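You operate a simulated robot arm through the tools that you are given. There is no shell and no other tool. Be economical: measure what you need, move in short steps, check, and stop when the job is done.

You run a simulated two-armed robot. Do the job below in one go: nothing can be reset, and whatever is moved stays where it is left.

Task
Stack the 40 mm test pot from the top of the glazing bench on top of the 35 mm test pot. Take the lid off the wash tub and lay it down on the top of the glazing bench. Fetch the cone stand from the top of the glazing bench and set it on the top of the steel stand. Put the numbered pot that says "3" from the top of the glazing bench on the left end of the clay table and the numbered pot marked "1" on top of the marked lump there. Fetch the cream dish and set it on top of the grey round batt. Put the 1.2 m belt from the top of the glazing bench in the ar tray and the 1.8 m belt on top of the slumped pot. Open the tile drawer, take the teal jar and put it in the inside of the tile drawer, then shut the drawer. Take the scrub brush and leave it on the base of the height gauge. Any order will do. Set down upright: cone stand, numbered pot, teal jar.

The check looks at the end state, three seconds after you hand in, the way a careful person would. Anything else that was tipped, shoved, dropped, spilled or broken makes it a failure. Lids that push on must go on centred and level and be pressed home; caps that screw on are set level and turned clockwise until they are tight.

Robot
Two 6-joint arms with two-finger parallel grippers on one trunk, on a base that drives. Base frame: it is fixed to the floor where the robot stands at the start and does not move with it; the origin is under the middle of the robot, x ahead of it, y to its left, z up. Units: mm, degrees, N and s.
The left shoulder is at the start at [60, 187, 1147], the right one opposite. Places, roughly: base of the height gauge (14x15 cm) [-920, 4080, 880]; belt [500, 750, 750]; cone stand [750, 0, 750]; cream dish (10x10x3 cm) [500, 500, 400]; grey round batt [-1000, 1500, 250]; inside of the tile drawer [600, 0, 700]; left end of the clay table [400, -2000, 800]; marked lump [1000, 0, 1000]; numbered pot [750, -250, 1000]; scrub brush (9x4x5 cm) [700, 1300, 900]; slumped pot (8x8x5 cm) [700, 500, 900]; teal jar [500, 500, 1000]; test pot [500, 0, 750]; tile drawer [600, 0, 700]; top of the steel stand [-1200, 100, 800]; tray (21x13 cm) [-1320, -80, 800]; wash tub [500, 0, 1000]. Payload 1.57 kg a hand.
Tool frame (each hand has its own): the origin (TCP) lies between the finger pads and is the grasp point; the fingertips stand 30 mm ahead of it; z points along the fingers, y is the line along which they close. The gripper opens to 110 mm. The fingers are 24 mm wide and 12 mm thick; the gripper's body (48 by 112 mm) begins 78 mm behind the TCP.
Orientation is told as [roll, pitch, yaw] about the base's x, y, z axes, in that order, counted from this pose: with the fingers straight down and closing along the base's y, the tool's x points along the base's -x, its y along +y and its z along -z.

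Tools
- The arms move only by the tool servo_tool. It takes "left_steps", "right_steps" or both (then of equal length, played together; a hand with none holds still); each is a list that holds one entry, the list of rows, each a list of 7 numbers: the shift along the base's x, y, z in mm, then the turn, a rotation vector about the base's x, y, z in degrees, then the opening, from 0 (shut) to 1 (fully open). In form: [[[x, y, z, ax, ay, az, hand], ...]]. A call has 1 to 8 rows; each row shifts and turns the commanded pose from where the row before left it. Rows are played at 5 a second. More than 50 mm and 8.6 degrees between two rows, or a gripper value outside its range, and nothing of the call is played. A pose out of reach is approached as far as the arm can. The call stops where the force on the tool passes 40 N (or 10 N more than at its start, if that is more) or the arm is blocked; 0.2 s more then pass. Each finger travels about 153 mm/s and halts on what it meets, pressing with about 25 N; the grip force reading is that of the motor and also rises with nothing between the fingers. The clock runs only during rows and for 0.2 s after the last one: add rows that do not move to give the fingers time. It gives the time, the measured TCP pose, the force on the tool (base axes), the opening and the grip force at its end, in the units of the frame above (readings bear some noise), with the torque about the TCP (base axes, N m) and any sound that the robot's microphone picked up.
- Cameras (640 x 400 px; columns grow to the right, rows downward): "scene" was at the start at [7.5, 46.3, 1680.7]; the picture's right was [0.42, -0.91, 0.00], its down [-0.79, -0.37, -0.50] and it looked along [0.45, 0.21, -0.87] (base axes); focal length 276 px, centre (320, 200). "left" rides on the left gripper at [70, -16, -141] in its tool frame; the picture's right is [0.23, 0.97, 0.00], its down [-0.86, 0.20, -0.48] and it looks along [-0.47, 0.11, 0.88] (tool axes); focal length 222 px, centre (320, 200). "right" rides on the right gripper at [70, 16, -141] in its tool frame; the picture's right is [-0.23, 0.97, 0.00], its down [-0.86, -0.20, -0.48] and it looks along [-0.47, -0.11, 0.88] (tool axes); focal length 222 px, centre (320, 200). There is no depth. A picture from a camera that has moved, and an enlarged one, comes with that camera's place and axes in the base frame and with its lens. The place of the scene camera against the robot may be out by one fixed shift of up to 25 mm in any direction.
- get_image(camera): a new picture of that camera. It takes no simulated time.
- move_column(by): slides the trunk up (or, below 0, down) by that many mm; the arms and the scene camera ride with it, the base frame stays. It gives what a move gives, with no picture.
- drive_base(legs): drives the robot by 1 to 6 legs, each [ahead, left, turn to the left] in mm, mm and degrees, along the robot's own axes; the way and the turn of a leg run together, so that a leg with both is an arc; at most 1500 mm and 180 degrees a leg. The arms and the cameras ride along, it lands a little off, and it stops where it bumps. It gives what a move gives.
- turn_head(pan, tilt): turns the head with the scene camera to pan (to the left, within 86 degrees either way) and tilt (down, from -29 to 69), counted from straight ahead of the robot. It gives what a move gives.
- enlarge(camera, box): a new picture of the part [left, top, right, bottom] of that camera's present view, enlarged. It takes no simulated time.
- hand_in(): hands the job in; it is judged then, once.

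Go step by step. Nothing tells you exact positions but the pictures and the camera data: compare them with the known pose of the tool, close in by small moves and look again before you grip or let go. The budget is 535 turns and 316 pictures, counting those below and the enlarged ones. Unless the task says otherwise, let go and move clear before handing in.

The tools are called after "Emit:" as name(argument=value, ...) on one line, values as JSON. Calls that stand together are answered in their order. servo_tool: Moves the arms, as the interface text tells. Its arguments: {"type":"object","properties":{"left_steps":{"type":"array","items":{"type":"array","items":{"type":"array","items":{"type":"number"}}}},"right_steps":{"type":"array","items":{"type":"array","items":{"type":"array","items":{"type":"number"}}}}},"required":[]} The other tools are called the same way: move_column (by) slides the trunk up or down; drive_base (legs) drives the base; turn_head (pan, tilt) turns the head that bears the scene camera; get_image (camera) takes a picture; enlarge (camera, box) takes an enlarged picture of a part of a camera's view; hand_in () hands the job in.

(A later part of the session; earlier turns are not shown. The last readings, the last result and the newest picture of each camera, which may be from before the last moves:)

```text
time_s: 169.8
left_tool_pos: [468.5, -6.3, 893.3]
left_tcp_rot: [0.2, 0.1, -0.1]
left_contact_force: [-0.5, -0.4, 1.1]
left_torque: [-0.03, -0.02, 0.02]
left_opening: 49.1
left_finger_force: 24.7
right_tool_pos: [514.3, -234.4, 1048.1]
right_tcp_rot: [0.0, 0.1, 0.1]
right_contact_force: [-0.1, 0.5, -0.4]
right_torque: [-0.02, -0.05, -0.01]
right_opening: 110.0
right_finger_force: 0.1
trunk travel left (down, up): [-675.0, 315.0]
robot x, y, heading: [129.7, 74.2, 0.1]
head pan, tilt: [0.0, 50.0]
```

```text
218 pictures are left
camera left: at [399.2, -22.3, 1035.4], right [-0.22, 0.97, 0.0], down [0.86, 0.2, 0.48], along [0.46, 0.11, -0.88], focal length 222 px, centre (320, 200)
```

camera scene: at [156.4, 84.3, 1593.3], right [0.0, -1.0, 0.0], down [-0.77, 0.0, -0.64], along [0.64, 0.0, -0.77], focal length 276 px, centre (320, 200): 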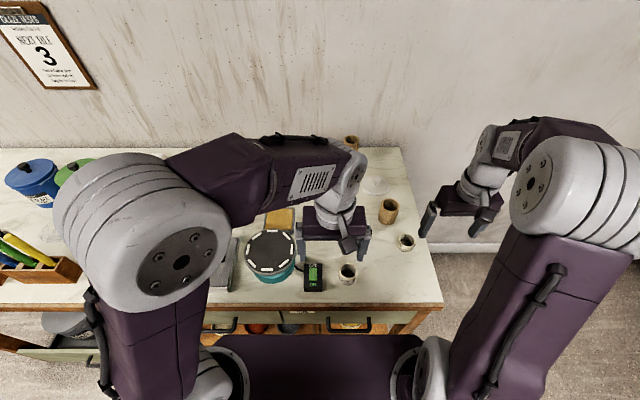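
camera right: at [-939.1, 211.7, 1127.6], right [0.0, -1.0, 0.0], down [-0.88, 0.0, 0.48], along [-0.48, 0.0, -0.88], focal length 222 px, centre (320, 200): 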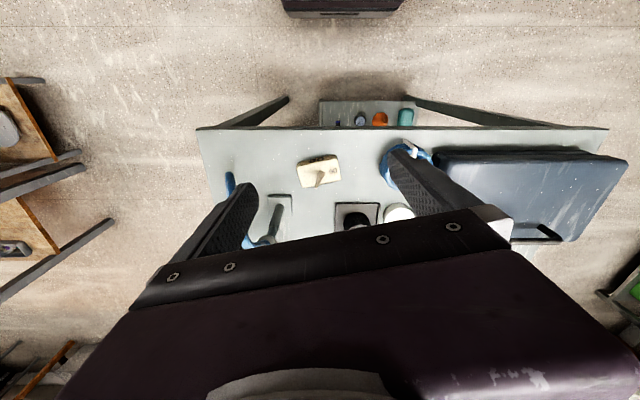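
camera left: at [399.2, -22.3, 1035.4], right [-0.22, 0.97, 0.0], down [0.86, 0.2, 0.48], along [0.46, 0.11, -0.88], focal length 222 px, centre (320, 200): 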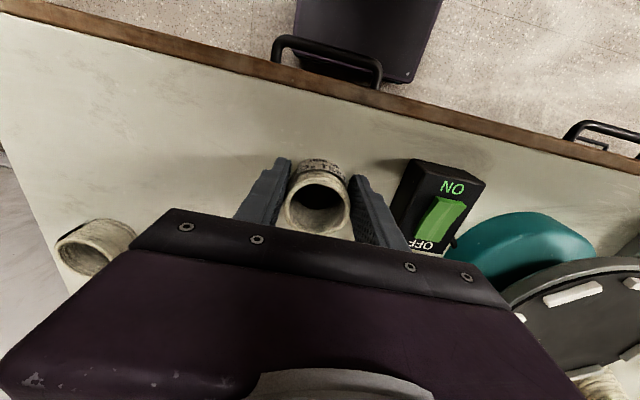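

Gripped the 40 mm pot. Lift and move toward the 35 mm pot.

Emit:
servo_tool(left_steps=[[[0, 0, 45, 0, 0, 0, 0.2], [0, 0, 45, 0, 0, 0, 0.2], [0, 0, 45, 0, 0, 0, 0.2], [0, 0, 40, 0, 0, 0, 0.2], [20, 45, 0, 0, 0, 0, 0.2], [20, 45, 0, 0, 0, 0, 0.2], [20, 45, 0, 0, 0, 0, 0.2], [20, 45, 0, 0, 0, 0, 0.2]]])

Emit:
servo_tool(left_steps=[[[20, 45, 0, 0, 0, 0, 0.2], [20, 45, 0, 0, 0, 0, 0.2], [10, 45, 0, 0, 0, 0, 0.2]]])

Emit:
get_image(camera="left")

Emit:
get_image(camera="scene")

```text
time_s: 171.6
left_tool_pos: [551.8, 173.8, 1069.8]
left_tcp_rot: [0.0, 0.2, -0.2]
left_contact_force: [0.6, -0.1, -0.7]
left_torque: [-0.04, 0.03, 0.01]
left_opening: 48.8
left_finger_force: 25.5
right_tool_pos: [514.9, -234.3, 1049.4]
right_tcp_rot: [0.0, 0.1, 0.0]
right_contact_force: [0.0, 0.8, 0.2]
right_torque: [-0.03, 0.03, 0.0]
right_opening: 110.2
right_finger_force: 0.2
trunk travel left (down, up): [-675.0, 315.0]
robot x, y, heading: [130.6, 70.3, -0.2]
head pan, tilt: [0.0, 50.0]
```

```text
time_s: 172.4
left_tool_pos: [601.0, 309.4, 1068.8]
left_tcp_rot: [0.0, 0.1, -0.2]
left_contact_force: [-0.4, 0.2, -1.5]
left_torque: [-0.05, 0.05, 0.0]
left_opening: 49.0
left_finger_force: 26.2
right_tool_pos: [513.8, -234.5, 1048.2]
right_tcp_rot: [-0.1, 0.0, 0.0]
right_contact_force: [-1.2, 0.0, 0.3]
right_torque: [-0.05, -0.01, 0.02]
right_opening: 109.9
right_finger_force: 0.1
trunk travel left (down, up): [-675.0, 315.0]
robot x, y, heading: [133.6, 68.2, -0.0]
head pan, tilt: [0.0, 50.0]
```

```text
217 pictures are left
camera left: at [531.7, 294.3, 1210.4], right [-0.22, 0.97, 0.0], down [0.86, 0.2, 0.48], along [0.46, 0.11, -0.88], focal length 222 px, centre (320, 200)
```

left: 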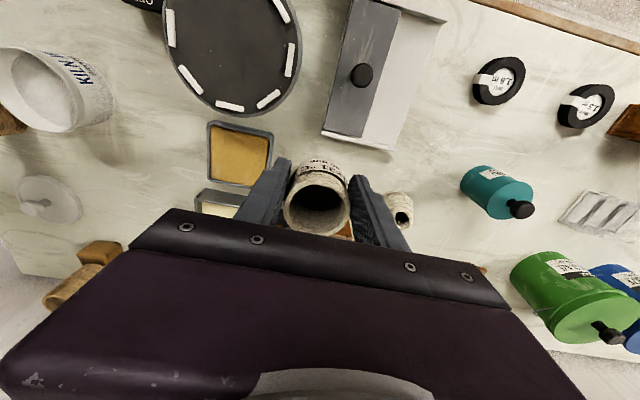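

```text
216 pictures are left
camera scene: at [156.3, 89.8, 1593.3], right [0.0, -1.0, 0.0], down [-0.77, 0.0, -0.64], along [0.64, 0.0, -0.77], focal length 276 px, centre (320, 200)
```

scene: 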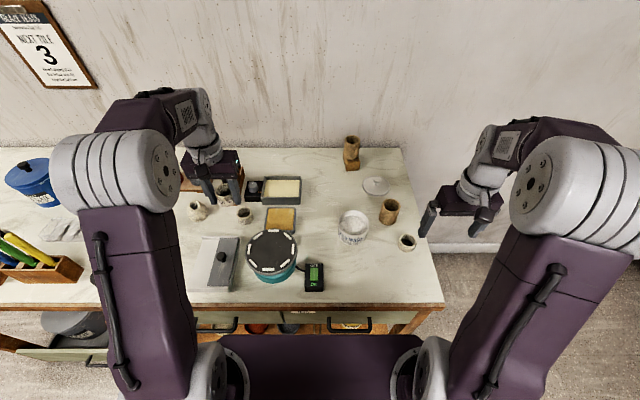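

Emit:
enlarge(camera="scene", box=[170, 140, 290, 240])

Emit:
servo_tool(left_steps=[[[-30, 40, 0, 0, 0, 0, 0.2], [-30, 30, 0, 0, 0, 0, 0.2]]])

Emit:
get_image(camera="left")

```text
4.00 times, centred on (230, 190) of scene
camera zoom: at [156.3, 89.8, 1593.3], right [0.0, -1.0, 0.0], down [-0.77, 0.0, -0.64], along [0.64, 0.0, -0.77], focal length 1102 px, centre (680, 240)
```

zoom: 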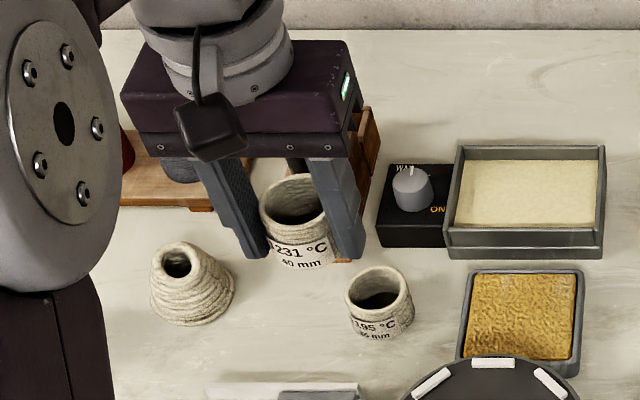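

```text
time_s: 173.0
left_tool_pos: [542.9, 378.4, 1068.2]
left_tcp_rot: [0.0, 0.0, -0.1]
left_contact_force: [0.2, 1.5, -0.8]
left_torque: [-0.02, 0.03, 0.03]
left_opening: 48.6
left_finger_force: 25.5
right_tool_pos: [512.9, -234.8, 1049.5]
right_tcp_rot: [-0.1, 0.0, 0.1]
right_contact_force: [-0.4, 0.2, -0.4]
right_torque: [-0.01, 0.01, -0.01]
right_opening: 110.1
right_finger_force: 0.0
trunk travel left (down, up): [-675.0, 315.0]
robot x, y, heading: [131.2, 71.3, -0.2]
head pan, tilt: [0.0, 50.0]
```

```text
214 pictures are left
camera left: at [472.4, 362.3, 1209.4], right [-0.22, 0.97, 0.0], down [0.86, 0.2, 0.48], along [0.47, 0.11, -0.88], focal length 222 px, centre (320, 200)
```

left: 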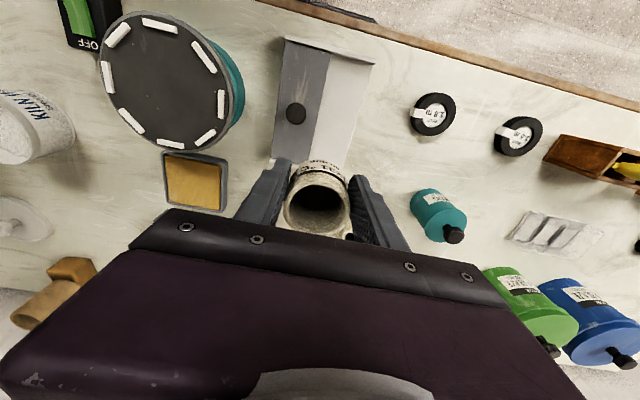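

Emit:
servo_tool(left_steps=[[[20, -45, 0, 0, 0, 0, 0.2], [20, -45, 0, 0, 0, 0, 0.2], [20, -45, 0, 0, 0, 0, 0.2], [0, -48, 0, 0, 0, 0, 0.2], [0, -48, 0, 0, 0, 0, 0.2]]])

Emit:
get_image(camera="left")

```text
time_s: 174.2
left_tool_pos: [599.9, 143.9, 1069.7]
left_tcp_rot: [0.0, 0.1, 0.0]
left_contact_force: [-0.2, -0.5, 0.3]
left_torque: [0.05, -0.02, 0.03]
left_opening: 48.5
left_finger_force: 24.9
right_tool_pos: [513.9, -237.0, 1048.4]
right_tcp_rot: [-0.1, 0.1, 0.0]
right_contact_force: [-0.3, 1.0, 0.9]
right_torque: [0.06, 0.0, -0.01]
right_opening: 110.0
right_finger_force: 0.0
trunk travel left (down, up): [-675.0, 315.0]
robot x, y, heading: [129.1, 72.7, 0.0]
head pan, tilt: [0.0, 50.0]
```

```text
213 pictures are left
camera left: at [530.8, 128.4, 1209.9], right [-0.23, 0.97, 0.0], down [0.86, 0.2, 0.48], along [0.46, 0.11, -0.88], focal length 222 px, centre (320, 200)
```

left: 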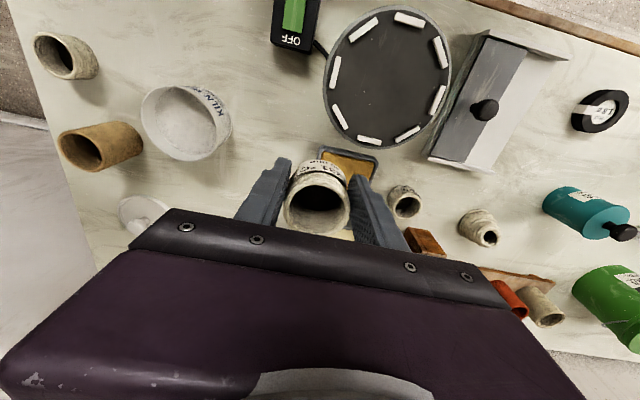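

Emit:
enlarge(camera="left", box=[340, 160, 500, 260])

Emit:
enlarge(camera="scene", box=[190, 160, 310, 240])

```text
4.00 times, centred on (420, 210) of left
camera zoom: at [530.8, 128.4, 1209.9], right [-0.23, 0.97, 0.0], down [0.86, 0.2, 0.48], along [0.46, 0.11, -0.88], focal length 888 px, centre (-80, 160)
```

zoom: 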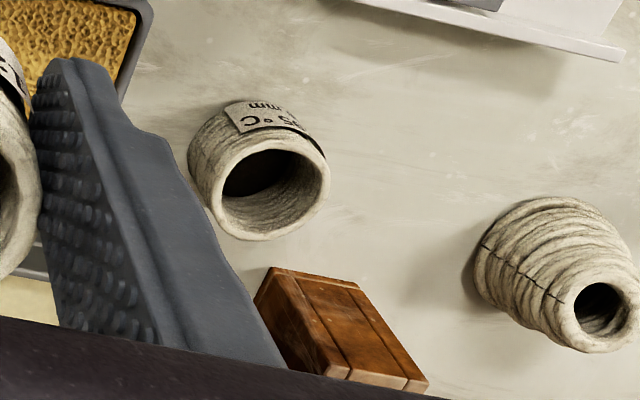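

```text
5.00 times, centred on (250, 200) of scene
camera zoom: at [156.5, 86.8, 1593.3], right [0.0, -1.0, 0.0], down [-0.77, 0.0, -0.64], along [0.64, 0.0, -0.77], focal length 1377 px, centre (670, 200)
```

zoom: 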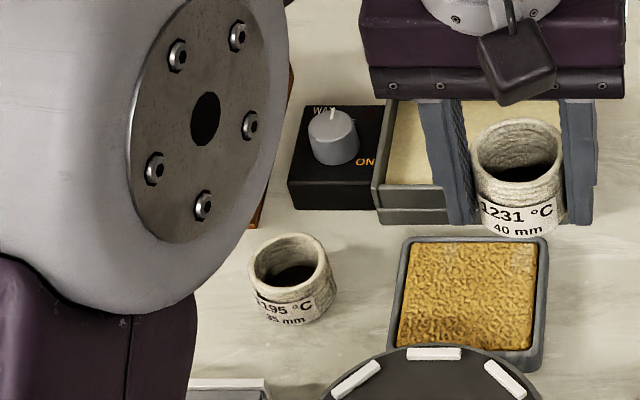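

Approach above the 35 mm pot at a safe height and check surroundings.

Emit:
servo_tool(left_steps=[[[18, 40, 0, 0, 0, 0, 0.2], [18, 42, 0, 0, 0, 0, 0.2], [18, 42, 0, 0, 0, 0, 0.2], [18, 40, 0, 0, 0, 0, 0.2], [0, 0, -40, 0, 0, 0, 0.2], [0, 0, -30, 0, 0, 0, 0.2]]])

Emit:
get_image(camera="left")

Emit:
enlarge(camera="scene", box=[180, 120, 300, 240])

```text
time_s: 175.6
left_tool_pos: [673.7, 309.6, 999.4]
left_tcp_rot: [0.0, 0.1, -0.1]
left_contact_force: [-0.7, 0.2, -1.0]
left_torque: [0.0, 0.03, -0.01]
left_opening: 48.1
left_finger_force: 25.3
right_tool_pos: [514.6, -235.3, 1049.3]
right_tcp_rot: [-0.2, 0.1, 0.0]
right_contact_force: [0.6, 0.7, 0.0]
right_torque: [-0.04, -0.02, -0.03]
right_opening: 109.9
right_finger_force: 0.1
trunk travel left (down, up): [-675.0, 315.0]
robot x, y, heading: [135.3, 68.4, 0.1]
head pan, tilt: [0.0, 50.0]
```

```text
210 pictures are left
camera left: at [604.7, 293.3, 1140.6], right [-0.22, 0.97, 0.0], down [0.86, 0.2, 0.48], along [0.46, 0.11, -0.88], focal length 222 px, centre (320, 200)
```

left: 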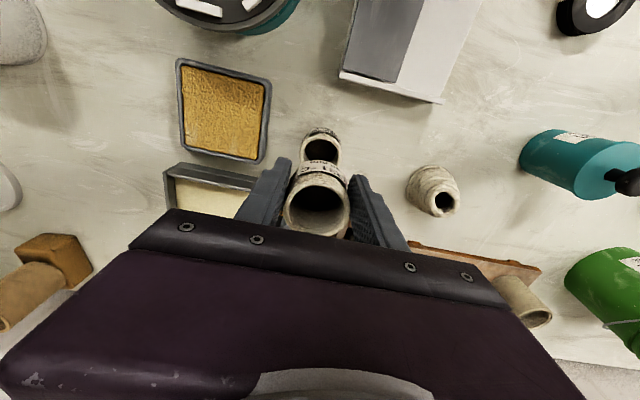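

```text
3.33 times, centred on (240, 180) of scene
camera zoom: at [156.9, 89.1, 1593.3], right [0.0, -1.0, 0.0], down [-0.77, 0.0, -0.64], along [0.64, 0.0, -0.77], focal length 918 px, centre (587, 267)
```

zoom: 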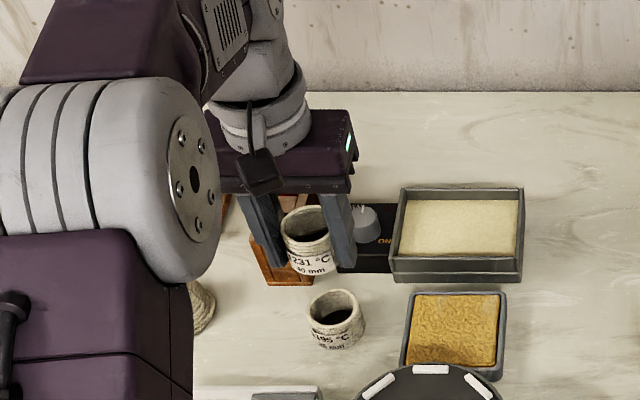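

Emit:
servo_tool(left_steps=[[[-9, -1, 0, 0, 0, 0, 0.2], [0, 0, -35, 0, 0, 0, 0.2], [0, 0, -25, 0, 0, 0, 0.2]]])

Emit:
get_image(camera="left")

Emit:
enlarge(camera="scene", box=[200, 150, 280, 230])

```text
time_s: 176.4
left_tool_pos: [663.3, 309.8, 938.8]
left_tcp_rot: [-0.1, 0.1, 0.0]
left_contact_force: [0.1, -0.1, -1.0]
left_torque: [-0.02, 0.0, 0.01]
left_opening: 48.4
left_finger_force: 25.1
right_tool_pos: [513.8, -235.2, 1048.0]
right_tcp_rot: [-0.1, 0.1, 0.0]
right_contact_force: [-0.5, 0.0, 0.2]
right_torque: [-0.01, 0.01, -0.01]
right_opening: 110.3
right_finger_force: 0.1
trunk travel left (down, up): [-675.0, 315.0]
robot x, y, heading: [128.0, 71.3, 0.1]
head pan, tilt: [0.0, 50.0]
```

```text
208 pictures are left
camera left: at [594.2, 293.8, 1079.3], right [-0.22, 0.97, 0.0], down [0.86, 0.2, 0.48], along [0.46, 0.11, -0.88], focal length 222 px, centre (320, 200)
```

left: 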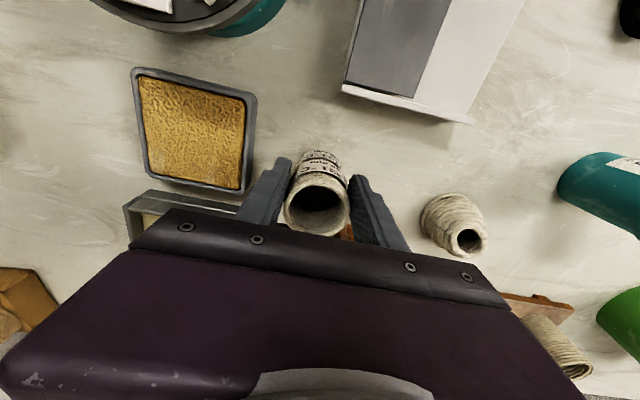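

```text
5.00 times, centred on (240, 190) of scene
camera zoom: at [156.8, 88.9, 1593.3], right [0.0, -1.0, 0.0], down [-0.77, 0.0, -0.64], along [0.64, 0.0, -0.77], focal length 1377 px, centre (720, 250)
```

zoom: 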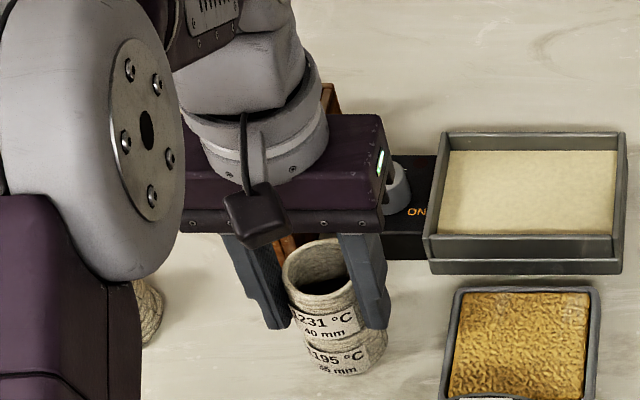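

Emit:
enlarge(camera="scene", box=[225, 190, 265, 230])

Emit:
enlarge(camera="left", box=[270, 130, 370, 250])

```text
10.00 times, centred on (245, 210) of scene
camera zoom: at [156.8, 88.9, 1593.3], right [0.0, -1.0, 0.0], down [-0.77, 0.0, -0.64], along [0.64, 0.0, -0.77], focal length 2755 px, centre (1070, 100)
```

zoom: 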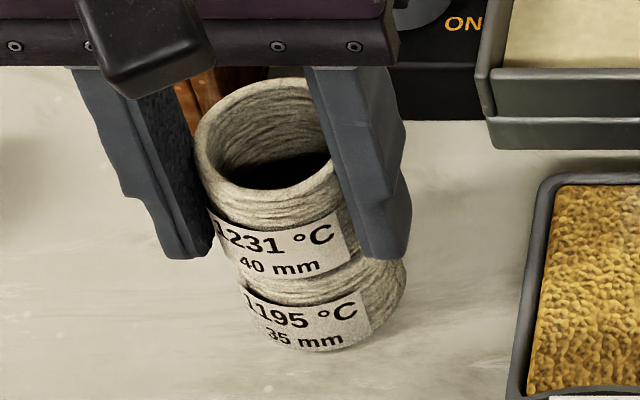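

```text
3.33 times, centred on (320, 190) of left
camera zoom: at [594.2, 293.8, 1079.3], right [-0.22, 0.97, 0.0], down [0.86, 0.2, 0.48], along [0.46, 0.11, -0.88], focal length 740 px, centre (320, 233)
```

zoom: 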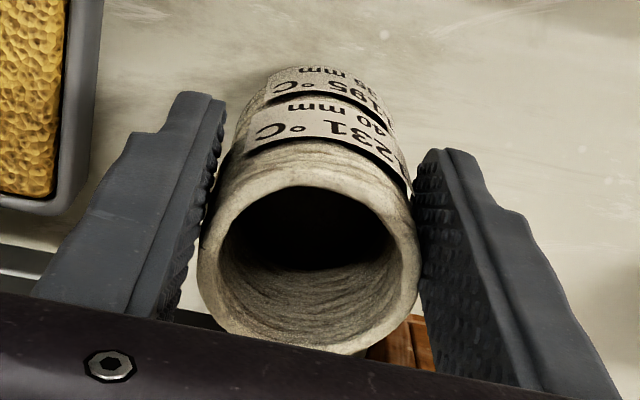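

Emit:
servo_tool(left_steps=[[[5, 1.5, 0, 0, 0, 0, 0.2], [0, 0, -4, 0, 0, 0, 0.2], [0, 0, -2, 0, 0, 0, 0.2], [0, 0, -2, 0, 0, 0, 0.2]]])

Emit:
enlarge(camera="scene", box=[225, 190, 265, 230])

Emit:
enlarge(camera="left", box=[270, 130, 370, 250])

```text
time_s: 177.4
left_tool_pos: [667.8, 310.6, 930.2]
left_tcp_rot: [0.0, 0.1, 0.0]
left_contact_force: [0.1, -0.7, -0.7]
left_torque: [-0.01, 0.01, 0.03]
left_opening: 48.2
left_finger_force: 24.7
right_tool_pos: [513.2, -235.4, 1049.0]
right_tcp_rot: [-0.2, 0.1, -0.1]
right_contact_force: [-0.2, -0.3, 0.2]
right_torque: [-0.02, 0.0, 0.01]
right_opening: 109.9
right_finger_force: 0.0
trunk travel left (down, up): [-675.0, 315.0]
robot x, y, heading: [129.1, 69.1, -0.2]
head pan, tilt: [0.0, 50.0]
```

```text
10.00 times, centred on (245, 210) of scene
camera zoom: at [156.6, 88.8, 1593.3], right [0.0, -1.0, 0.0], down [-0.77, 0.0, -0.64], along [0.64, 0.0, -0.77], focal length 2755 px, centre (1070, 100)
```

zoom: 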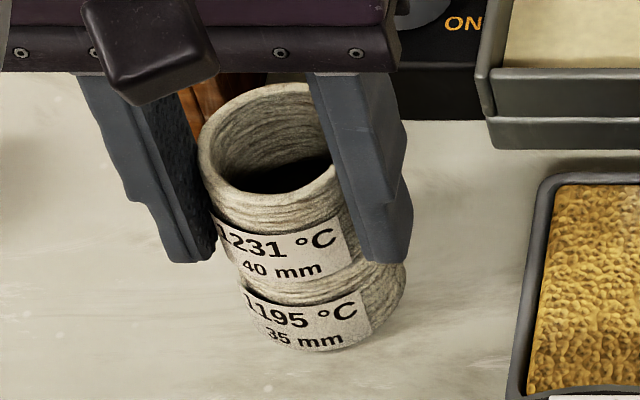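

```text
3.33 times, centred on (320, 190) of left
camera zoom: at [598.2, 295.4, 1071.9], right [-0.22, 0.97, 0.0], down [0.86, 0.2, 0.48], along [0.46, 0.11, -0.88], focal length 740 px, centre (320, 233)
```

zoom: 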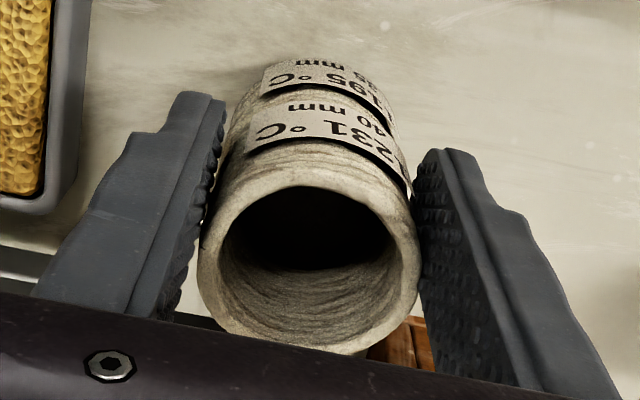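

Emit:
servo_tool(left_steps=[[[0, 0, -2, 0, 0, 0, 0.2], [0, 0, -2, 0, 0, 0, 0.2], [0, 0, 0, 0, 0, 0, 0.2]]])

```text
time_s: 178.2
left_tool_pos: [668.3, 310.4, 928.4]
left_tcp_rot: [0.2, -0.2, -0.1]
left_contact_force: [-0.1, 3.2, 14.8]
left_torque: [0.11, -0.07, 0.07]
left_opening: 48.1
left_finger_force: 25.0
right_tool_pos: [512.5, -235.9, 1049.6]
right_tcp_rot: [0.0, 0.1, 0.0]
right_contact_force: [-0.2, -0.6, -0.1]
right_torque: [0.05, -0.01, -0.02]
right_opening: 109.9
right_finger_force: 0.1
trunk travel left (down, up): [-675.0, 315.0]
robot x, y, heading: [132.0, 69.8, -0.2]
head pan, tilt: [0.0, 50.0]
```

Contact made as expected. Release gently and rise.

Emit:
servo_tool(left_steps=[[[0, 0, 1.5, 0, 0, 0, 0.2], [0, 0, 0, 0, 0, 0, 0.48], [0, 0, 0, 0, 0, 0, 0.55], [0, 0, 0, 0, 0, 0, 0.62], [0, 0, 30, 0, 0, 0, 0.62], [0, 0, 45, 0, 0, 0, 0.62], [0, 0, 45, 0, 0, 0, 0.62]]])

Emit:
enlarge(camera="scene", box=[205, 170, 285, 230])

Emit:
get_image(camera="left")

```text
time_s: 179.8
left_tool_pos: [668.4, 311.4, 1048.8]
left_tcp_rot: [0.1, 0.1, -0.1]
left_contact_force: [-0.2, 0.3, -0.3]
left_torque: [0.02, -0.01, 0.02]
left_opening: 68.4
left_finger_force: 0.0
right_tool_pos: [512.5, -234.6, 1048.7]
right_tcp_rot: [0.0, 0.1, -0.1]
right_contact_force: [0.5, 0.3, -0.8]
right_torque: [-0.01, 0.02, 0.01]
right_opening: 109.7
right_finger_force: 0.1
trunk travel left (down, up): [-675.0, 315.0]
robot x, y, heading: [133.3, 70.9, -0.3]
head pan, tilt: [0.0, 50.0]
```

```text
6.67 times, centred on (245, 200) of scene
camera zoom: at [155.7, 88.3, 1593.2], right [0.0, -1.0, 0.0], down [-0.77, 0.0, -0.64], along [0.64, 0.0, -0.77], focal length 1836 px, centre (820, 200)
```

zoom: 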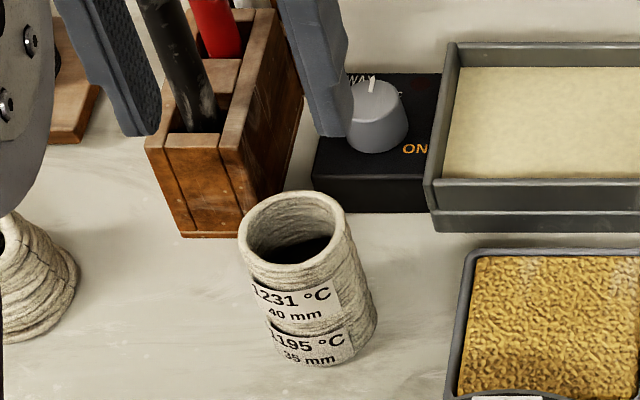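

```text
201 pictures are left
camera left: at [598.6, 295.5, 1189.9], right [-0.22, 0.97, 0.0], down [0.86, 0.2, 0.48], along [0.46, 0.11, -0.88], focal length 222 px, centre (320, 200)
```

left: 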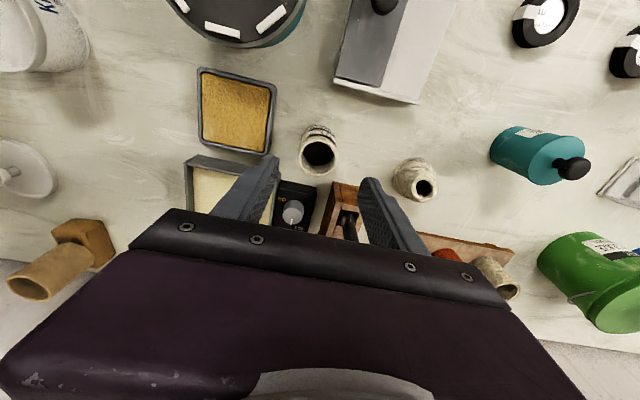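

Stack is good. Pull back, then shift the base left for the belts and slumped pot.

Emit:
servo_tool(left_steps=[[[-45, 0, 0, 0, 0, 0, 0.62], [-45, 0, 20, 0, 0, 0, 0.62], [-45, 0, 0, 0, 0, 0, 1]]], right_steps=[[[-30, 0, 0, 0, 0, 0, 1], [-30, 0, 0, 0, 0, 0, 1], [-20, 0, 0, 0, 0, 0, 1]]])

Emit:
drive_base(legs=[[0, 130, 0]])

Emit:
get_image(camera="left")

Emit:
get_image(camera="scene")

```text
time_s: 180.6
left_tool_pos: [530.3, 311.9, 1070.1]
left_tcp_rot: [0.1, -0.1, -0.3]
left_contact_force: [0.4, -0.3, 0.0]
left_torque: [0.0, -0.02, 0.01]
left_opening: 110.1
left_finger_force: 0.1
right_tool_pos: [433.2, -234.5, 1050.3]
right_tcp_rot: [0.0, 0.0, -0.1]
right_contact_force: [-0.4, -0.9, -0.5]
right_torque: [0.03, -0.01, -0.01]
right_opening: 110.3
right_finger_force: 0.0
trunk travel left (down, up): [-675.0, 315.0]
robot x, y, heading: [133.4, 70.7, 0.0]
head pan, tilt: [0.0, 50.0]
```

```text
time_s: 181.9
left_tool_pos: [531.5, 442.2, 1069.0]
left_tcp_rot: [0.1, 0.1, -0.1]
left_contact_force: [0.0, 0.4, -0.5]
left_torque: [0.03, 0.03, 0.04]
left_opening: 109.8
left_finger_force: 0.0
right_tool_pos: [433.4, -107.2, 1050.4]
right_tcp_rot: [-0.1, 0.1, 0.1]
right_contact_force: [-0.2, -0.5, 0.9]
right_torque: [0.01, 0.01, 0.01]
right_opening: 110.0
right_finger_force: 0.0
trunk travel left (down, up): [-675.0, 315.0]
robot x, y, heading: [133.9, 199.7, 0.3]
head pan, tilt: [0.0, 50.0]
```

```text
200 pictures are left
camera left: at [462.7, 424.7, 1210.7], right [-0.23, 0.97, 0.0], down [0.86, 0.2, 0.48], along [0.46, 0.11, -0.88], focal length 222 px, centre (320, 200)
```

left: 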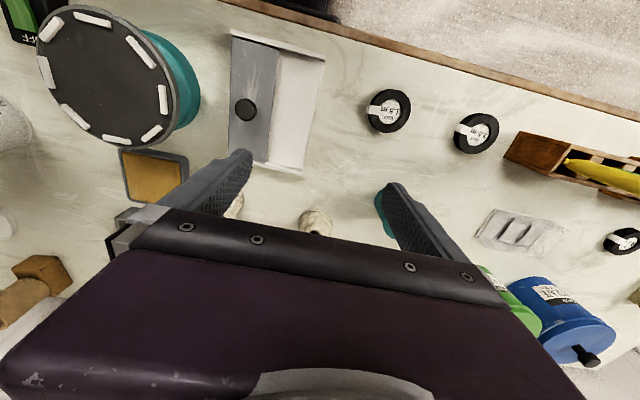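

```text
199 pictures are left
camera scene: at [156.4, 216.2, 1593.3], right [0.0, -1.0, 0.0], down [-0.77, 0.0, -0.64], along [0.64, 0.0, -0.77], focal length 276 px, centre (320, 200)
```

scene: 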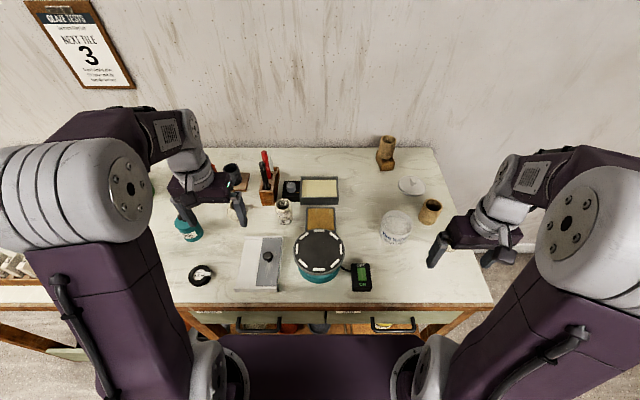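

Emit:
enlarge(camera="left", box=[340, 70, 520, 180])

Emit:
enlarge(camera="left", box=[560, 200, 640, 260])

```text
3.56 times, centred on (430, 125) of left
camera zoom: at [462.7, 424.7, 1210.7], right [-0.23, 0.97, 0.0], down [0.86, 0.2, 0.48], along [0.46, 0.11, -0.88], focal length 790 px, centre (-71, 467)
```

zoom: 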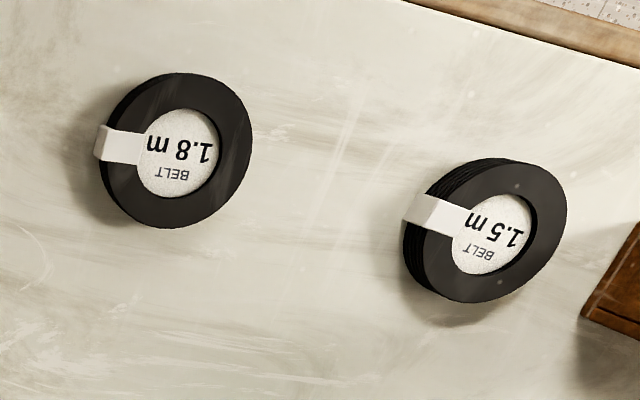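

```text
6.67 times, centred on (600, 230) of left
camera zoom: at [462.7, 424.7, 1210.7], right [-0.23, 0.97, 0.0], down [0.86, 0.2, 0.48], along [0.46, 0.11, -0.88], focal length 1481 px, centre (-1547, 0)
```

zoom: 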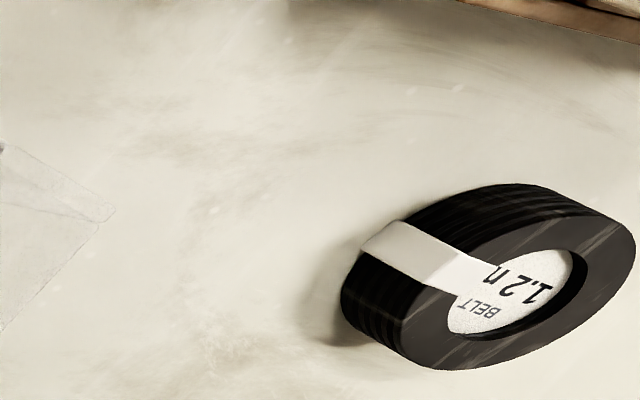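

Emit:
servo_tool(left_steps=[[[-27, 40, 0, 0, 0, 0, 0.8], [-27, 40, 0, 0, 0, 0, 0.8], [0, 9, -45, 0, 0, 0, 0.8], [0, 0, -45, 0, 0, 0, 0.8]]])

Emit:
get_image(camera="left")

```text
time_s: 182.9
left_tool_pos: [479.2, 530.2, 978.3]
left_tcp_rot: [0.0, 0.2, -0.1]
left_contact_force: [1.0, -0.2, -0.2]
left_torque: [-0.02, 0.01, 0.01]
left_opening: 87.9
left_finger_force: 0.0
right_tool_pos: [434.8, -104.1, 1050.6]
right_tcp_rot: [0.0, 0.1, 0.1]
right_contact_force: [0.5, 0.2, -0.7]
right_torque: [0.01, 0.05, 0.01]
right_opening: 109.9
right_finger_force: 0.1
trunk travel left (down, up): [-675.0, 315.0]
robot x, y, heading: [136.1, 194.8, -0.1]
head pan, tilt: [0.0, 50.0]
```

```text
196 pictures are left
camera left: at [410.3, 514.6, 1120.0], right [-0.23, 0.97, 0.0], down [0.86, 0.2, 0.48], along [0.46, 0.11, -0.88], focal length 222 px, centre (320, 200)
```

left: 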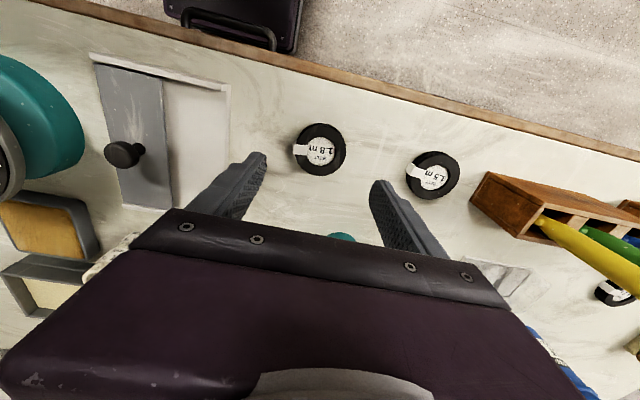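

Emit:
servo_tool(left_steps=[[[-2, 1, -40, 0, 0, 0, 0.8], [0, 0, -40, 0, 0, 0, 0.8], [0, 0, -9, 0, 0, 0, 0.8], [0, 0, 0, 0, 0, 0, 0.3], [0, 0, 0, 0, 0, 0, 0.3], [0, 0, 0, 0, 0, 0, 0.3]]])

Emit:
enlarge(camera="left", box=[220, 100, 420, 240])

```text
time_s: 184.3
left_tool_pos: [477.2, 533.8, 892.8]
left_tcp_rot: [0.0, 0.1, 0.0]
left_contact_force: [0.5, -0.6, 0.1]
left_torque: [-0.01, -0.03, 0.01]
left_opening: 56.3
left_finger_force: 24.5
right_tool_pos: [435.2, -105.6, 1050.5]
right_tcp_rot: [-0.1, 0.0, 0.1]
right_contact_force: [-1.3, -0.6, -0.8]
right_torque: [0.02, -0.02, -0.01]
right_opening: 110.2
right_finger_force: 0.1
trunk travel left (down, up): [-675.0, 315.0]
robot x, y, heading: [131.9, 201.5, -0.4]
head pan, tilt: [0.0, 50.0]
```

```text
2.86 times, centred on (320, 170) of left
camera zoom: at [407.7, 517.1, 1033.8], right [-0.23, 0.97, 0.0], down [0.86, 0.2, 0.48], along [0.46, 0.11, -0.88], focal length 635 px, centre (320, 286)
```

zoom: 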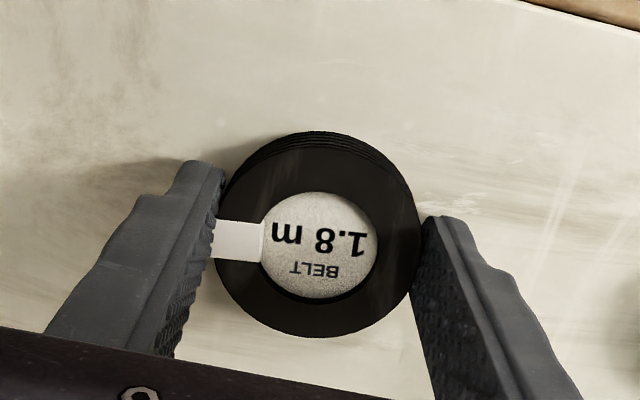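

Belt 1.8 m gripped. Lift and move toward the slumped pot.

Emit:
servo_tool(left_steps=[[[0, 0, 45, 0, 0, 0, 0.3], [0, 0, 45, 0, 0, 0, 0.3], [0, 0, 45, 0, 0, 0, 0.3], [25, -30, 25, 0, 0, 0, 0.3], [30, -30, 0, 0, 0, 0, 0.3], [30, -30, 0, 0, 0, 0, 0.3], [30, -35, 0, 0, 0, 0, 0.3], [0, -35, 0, 0, 0, 0, 0.3]]])

Emit:
get_image(camera="left")

Emit:
enlarge(camera="left", box=[340, 120, 500, 260])

```text
time_s: 186.1
left_tool_pos: [590.6, 372.3, 1051.1]
left_tcp_rot: [0.1, 0.1, -0.1]
left_contact_force: [-0.9, 0.5, -0.2]
left_torque: [0.01, -0.03, -0.02]
left_opening: 56.4
left_finger_force: 24.9
right_tool_pos: [434.8, -106.7, 1050.3]
right_tcp_rot: [0.0, 0.0, 0.2]
right_contact_force: [0.2, -0.2, -0.2]
right_torque: [0.01, 0.01, -0.05]
right_opening: 109.7
right_finger_force: 0.1
trunk travel left (down, up): [-675.0, 315.0]
robot x, y, heading: [133.0, 199.7, 0.1]
head pan, tilt: [0.0, 50.0]
```

```text
194 pictures are left
camera left: at [522.1, 356.5, 1192.1], right [-0.23, 0.97, 0.0], down [0.86, 0.2, 0.48], along [0.46, 0.11, -0.88], focal length 222 px, centre (320, 200)
```

left: 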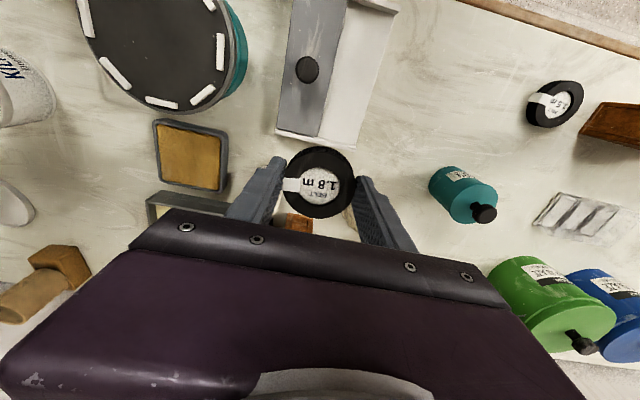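

```text
2.86 times, centred on (420, 190) of left
camera zoom: at [522.1, 356.5, 1192.1], right [-0.23, 0.97, 0.0], down [0.86, 0.2, 0.48], along [0.46, 0.11, -0.88], focal length 635 px, centre (34, 229)
```

zoom: 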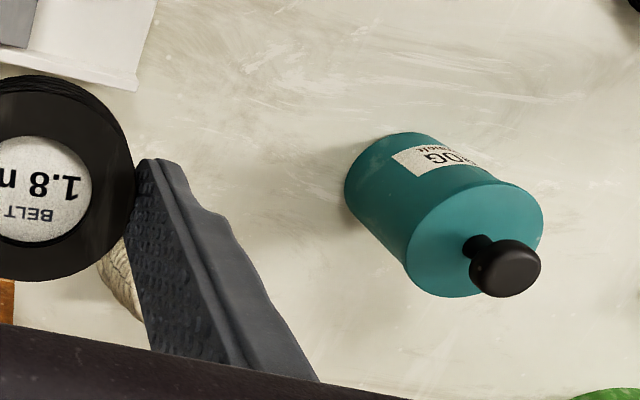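

Emit:
servo_tool(left_steps=[[[35, -30, 0, 0, 0, 0, 0.3], [35, -30, 0, 0, 0, 0, 0.3]]])

Emit:
enlarge(camera="left", box=[240, 100, 480, 260])

```text
time_s: 186.7
left_tool_pos: [661.9, 309.5, 1050.1]
left_tcp_rot: [0.2, 0.3, -0.1]
left_contact_force: [0.2, -0.3, -0.8]
left_torque: [0.06, 0.0, -0.01]
left_opening: 56.4
left_finger_force: 24.8
right_tool_pos: [437.0, -104.9, 1050.0]
right_tcp_rot: [-0.1, 0.2, 0.1]
right_contact_force: [-0.3, -0.1, -0.6]
right_torque: [0.0, 0.02, 0.01]
right_opening: 109.8
right_finger_force: 0.1
trunk travel left (down, up): [-675.0, 315.0]
robot x, y, heading: [133.3, 197.1, 0.0]
head pan, tilt: [0.0, 50.0]
```

```text
2.50 times, centred on (360, 180) of left
camera zoom: at [593.1, 293.8, 1191.4], right [-0.23, 0.97, 0.0], down [0.86, 0.2, 0.48], along [0.46, 0.11, -0.88], focal length 555 px, centre (220, 250)
```

zoom: 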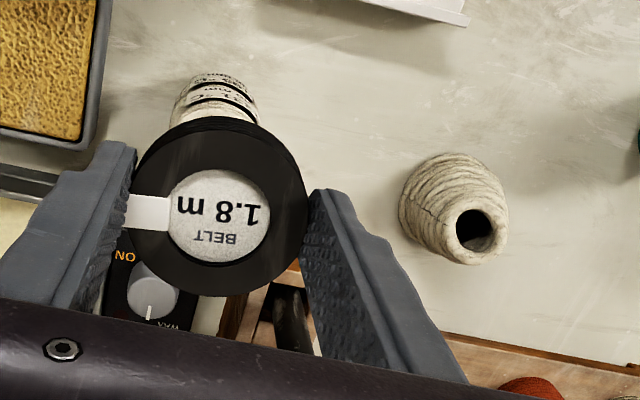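

Emit:
servo_tool(left_steps=[[[-40, 25, 0, 0, 0, 0, 0.3], [-10, 45, 0, 0, 0, 0, 0.3], [0, 45, 0, 0, 0, 0, 0.3], [30, 40, 0, 0, 0, 0, 0.3], [45, 2, 0, 0, 0, 0, 0.3], [9, 0, -30, 0, 0, 0, 0.3], [0, 0, -35, 0, 0, 0, 0.3]]])

Emit:
enlarge(camera="left", box=[220, 90, 420, 250])

Emit:
enlarge(camera="scene", box=[180, 130, 300, 250])

```text
time_s: 188.3
left_tool_pos: [694.8, 469.3, 983.6]
left_tcp_rot: [0.0, 0.2, -0.1]
left_contact_force: [0.2, 0.2, -0.2]
left_torque: [-0.03, -0.03, -0.01]
left_opening: 56.1
left_finger_force: 25.3
right_tool_pos: [435.4, -105.1, 1050.3]
right_tcp_rot: [-0.1, 0.1, 0.1]
right_contact_force: [0.4, 0.0, 0.6]
right_torque: [0.03, 0.0, 0.0]
right_opening: 109.8
right_finger_force: 0.0
trunk travel left (down, up): [-675.0, 315.0]
robot x, y, heading: [127.8, 195.9, -0.2]
head pan, tilt: [0.0, 50.0]
```

```text
2.50 times, centred on (320, 170) of left
camera zoom: at [625.7, 453.2, 1125.6], right [-0.23, 0.97, 0.0], down [0.86, 0.2, 0.48], along [0.46, 0.11, -0.88], focal length 555 px, centre (320, 275)
```

zoom: 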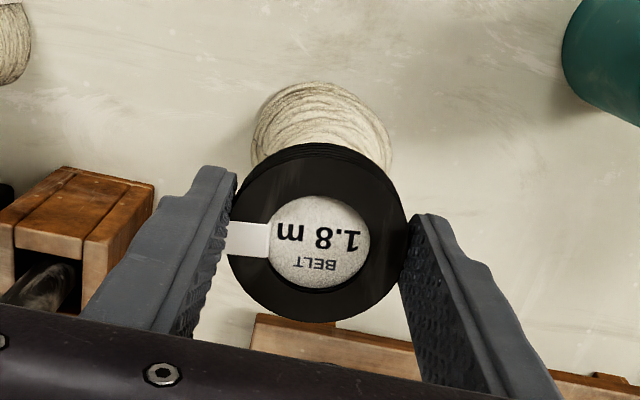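

```text
3.33 times, centred on (240, 190) of scene
camera zoom: at [157.1, 218.3, 1593.3], right [0.0, -1.0, 0.0], down [-0.77, 0.0, -0.64], along [0.64, 0.0, -0.77], focal length 918 px, centre (587, 233)
```

zoom: 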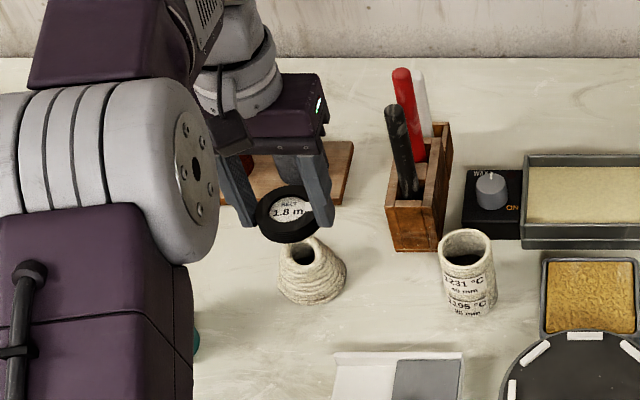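

Emit:
servo_tool(left_steps=[[[0, -1, -18, 0, 0, 0, 0.3], [0, 0, -5, 0, 0, 0, 0.3], [0, 0, -3, 0, 0, 0, 0.3], [0, 0, -3, 0, 0, 0, 0.3], [0, 0, 0, 0, 0, 0, 0.3]]])

Emit:
enlarge(camera="scene", box=[200, 150, 280, 230])

```text
time_s: 189.5
left_tool_pos: [695.0, 467.5, 955.7]
left_tcp_rot: [0.1, 0.1, -0.2]
left_contact_force: [0.3, -0.5, -0.3]
left_torque: [0.02, -0.02, 0.01]
left_opening: 55.6
left_finger_force: 25.1
right_tool_pos: [434.8, -106.0, 1050.3]
right_tcp_rot: [-0.2, 0.1, 0.1]
right_contact_force: [0.1, -0.5, 0.1]
right_torque: [-0.02, 0.01, 0.03]
right_opening: 109.8
right_finger_force: 0.1
trunk travel left (down, up): [-675.0, 315.0]
robot x, y, heading: [134.2, 197.5, -0.0]
head pan, tilt: [0.0, 50.0]
```

```text
5.00 times, centred on (240, 190) of scene
camera zoom: at [156.5, 217.7, 1593.3], right [0.0, -1.0, 0.0], down [-0.77, 0.0, -0.64], along [0.64, 0.0, -0.77], focal length 1377 px, centre (720, 250)
```

zoom: 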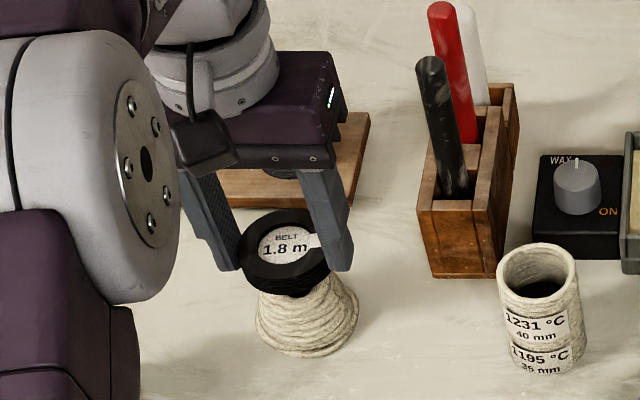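

Nearly touching; lower gently until contact.

Emit:
servo_tool(left_steps=[[[0, 0, -2, 0, 0, 0, 0.3], [0, 0, -2, 0, 0, 0, 0.3], [0, 0, -2, 0, 0, 0, 0.3], [0, 0, 0, 0, 0, 0, 0.3]]])

```text
time_s: 190.5
left_tool_pos: [695.1, 467.4, 950.5]
left_tcp_rot: [0.0, 0.1, -0.2]
left_contact_force: [-0.2, 0.4, -0.5]
left_torque: [0.03, -0.01, -0.03]
left_opening: 56.0
left_finger_force: 24.9
right_tool_pos: [434.2, -105.0, 1051.1]
right_tcp_rot: [-0.1, 0.1, 0.1]
right_contact_force: [-0.5, -0.2, 0.2]
right_torque: [0.0, 0.03, -0.04]
right_opening: 109.7
right_finger_force: 0.1
trunk travel left (down, up): [-675.0, 315.0]
robot x, y, heading: [131.2, 198.8, 0.0]
head pan, tilt: [0.0, 50.0]
```

Emit:
servo_tool(left_steps=[[[0, 0, -2, 0, 0, 0, 0.3], [0, 0, -2, 0, 0, 0, 0.3], [0, 0, -2, 0, 0, 0, 0.3], [0, 0, 0, 0, 0, 0, 0.3]]])

Emit:
enlarge(camera="scene", box=[210, 170, 270, 230])

```text
time_s: 191.5
left_tool_pos: [696.1, 467.3, 943.8]
left_tcp_rot: [0.0, 0.0, -0.1]
left_contact_force: [0.9, -0.1, 0.1]
left_torque: [-0.01, 0.02, 0.03]
left_opening: 56.0
left_finger_force: 25.0
right_tool_pos: [434.7, -105.9, 1050.6]
right_tcp_rot: [-0.2, 0.1, 0.0]
right_contact_force: [0.3, -0.2, -0.1]
right_torque: [-0.01, -0.01, 0.01]
right_opening: 110.2
right_finger_force: 0.1
trunk travel left (down, up): [-675.0, 315.0]
robot x, y, heading: [130.8, 201.0, 0.1]
head pan, tilt: [0.0, 50.0]
```

```text
6.67 times, centred on (240, 200) of scene
camera zoom: at [156.5, 217.8, 1593.3], right [0.0, -1.0, 0.0], down [-0.77, 0.0, -0.64], along [0.64, 0.0, -0.77], focal length 1836 px, centre (853, 200)
```

zoom: 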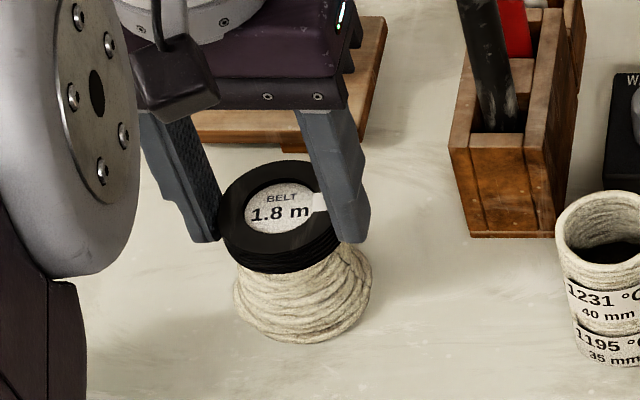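

Emit:
servo_tool(left_steps=[[[0, 0, -2, 0, 0, 0, 0.3], [0, 0, -2, 0, 0, 0, 0.3], [0, 0, 0, 0, 0, 0, 0.3]]])

```text
time_s: 192.3
left_tool_pos: [695.5, 468.1, 941.1]
left_tcp_rot: [0.1, -0.1, -0.1]
left_contact_force: [1.0, 1.7, 8.4]
left_torque: [-0.02, -0.01, -0.02]
left_opening: 55.9
left_finger_force: 25.0
right_tool_pos: [434.0, -105.3, 1050.6]
right_tcp_rot: [0.0, 0.0, 0.1]
right_contact_force: [0.0, -0.5, 0.2]
right_torque: [-0.01, -0.01, -0.02]
right_opening: 110.2
right_finger_force: 0.1
trunk travel left (down, up): [-675.0, 315.0]
robot x, y, heading: [129.5, 199.8, -0.1]
head pan, tilt: [0.0, 50.0]
```

Emit:
servo_tool(left_steps=[[[0, 0, 0.5, 0, 0, 0, 0.52], [0, 0, 0, 0, 0, 0, 0.56], [0, 0, 0, 0, 0, 0, 0.62], [0, 0, 0, 0, 0, 0, 0.7], [0, 0, 30, 0, 0, 0, 0.7], [0, 0, 45, 0, 0, 0, 0.7], [-30, 0, 30, 0, 0, 0, 0.7]]])

Emit:
enlarge(camera="scene", box=[210, 170, 270, 230])

Emit:
get_image(camera="left")

```text
time_s: 193.9
left_tool_pos: [663.2, 466.0, 1046.1]
left_tcp_rot: [0.1, -0.1, -0.2]
left_contact_force: [-1.1, -0.4, -0.2]
left_torque: [0.02, -0.05, 0.01]
left_opening: 77.0
left_finger_force: 0.1
right_tool_pos: [433.8, -106.1, 1050.0]
right_tcp_rot: [0.0, -0.1, 0.0]
right_contact_force: [0.9, 0.5, -0.5]
right_torque: [0.01, 0.0, 0.02]
right_opening: 109.9
right_finger_force: 0.0
trunk travel left (down, up): [-675.0, 315.0]
robot x, y, heading: [131.4, 198.6, 0.1]
head pan, tilt: [0.0, 50.0]
```

```text
6.67 times, centred on (240, 200) of scene
camera zoom: at [153.4, 217.1, 1593.2], right [0.0, -1.0, 0.0], down [-0.76, 0.0, -0.64], along [0.64, 0.0, -0.76], focal length 1836 px, centre (853, 200)
```

zoom: 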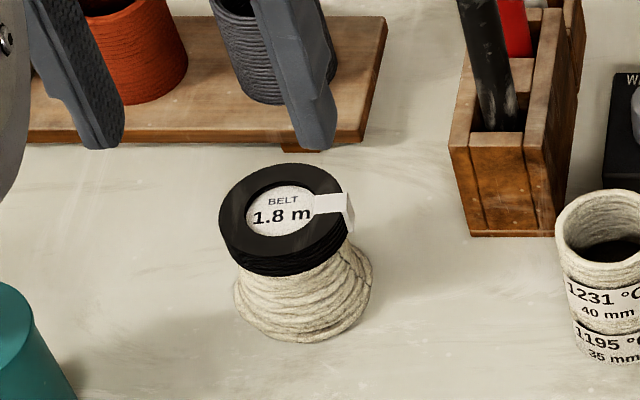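

```text
186 pictures are left
camera left: at [592.9, 450.2, 1187.1], right [-0.23, 0.97, 0.0], down [0.86, 0.2, 0.48], along [0.47, 0.11, -0.88], focal length 222 px, centre (320, 200)
```

left: 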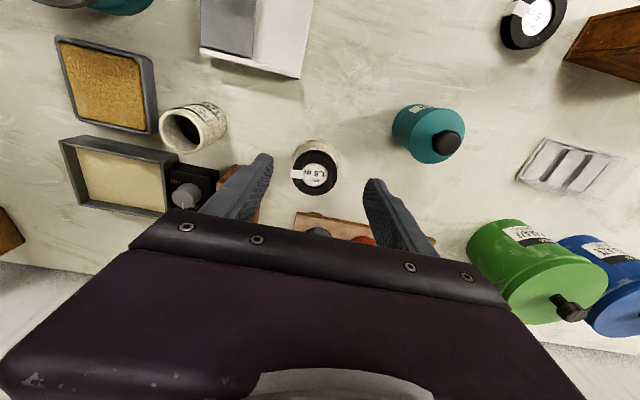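

The 1.8 m belt rests on the slumped pot. Next the teal jar at about (619,592).

Emit:
servo_tool(left_steps=[[[-40, 10, 10, 0, 0, 0, 0.85], [-4, 45, 0, 0, 0, 0, 0.85], [0, 45, 0, 0, 0, 0, 0.85], [0, 26, 0, 0, 0, 0, 0.85]]])

Emit:
get_image(camera="left")

```text
time_s: 194.9
left_tool_pos: [620.4, 595.9, 1055.3]
left_tcp_rot: [0.0, -0.1, -0.1]
left_contact_force: [-1.0, 0.1, 0.2]
left_torque: [-0.01, 0.01, 0.02]
left_opening: 93.6
left_finger_force: 0.1
right_tool_pos: [434.0, -104.9, 1050.8]
right_tcp_rot: [-0.1, 0.0, -0.1]
right_contact_force: [-0.4, 0.3, 0.9]
right_torque: [-0.01, -0.02, 0.03]
right_opening: 109.9
right_finger_force: 0.1
trunk travel left (down, up): [-675.0, 315.0]
robot x, y, heading: [133.3, 198.7, -0.1]
head pan, tilt: [0.0, 50.0]
```

```text
185 pictures are left
camera left: at [550.0, 578.9, 1197.2], right [-0.23, 0.97, 0.0], down [0.86, 0.2, 0.48], along [0.47, 0.11, -0.88], focal length 222 px, centre (320, 200)
```

left: 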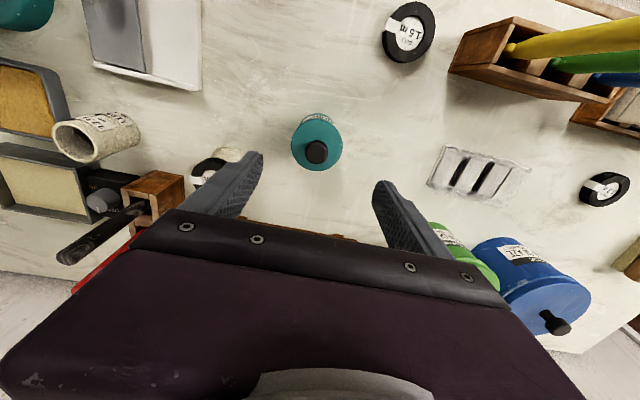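

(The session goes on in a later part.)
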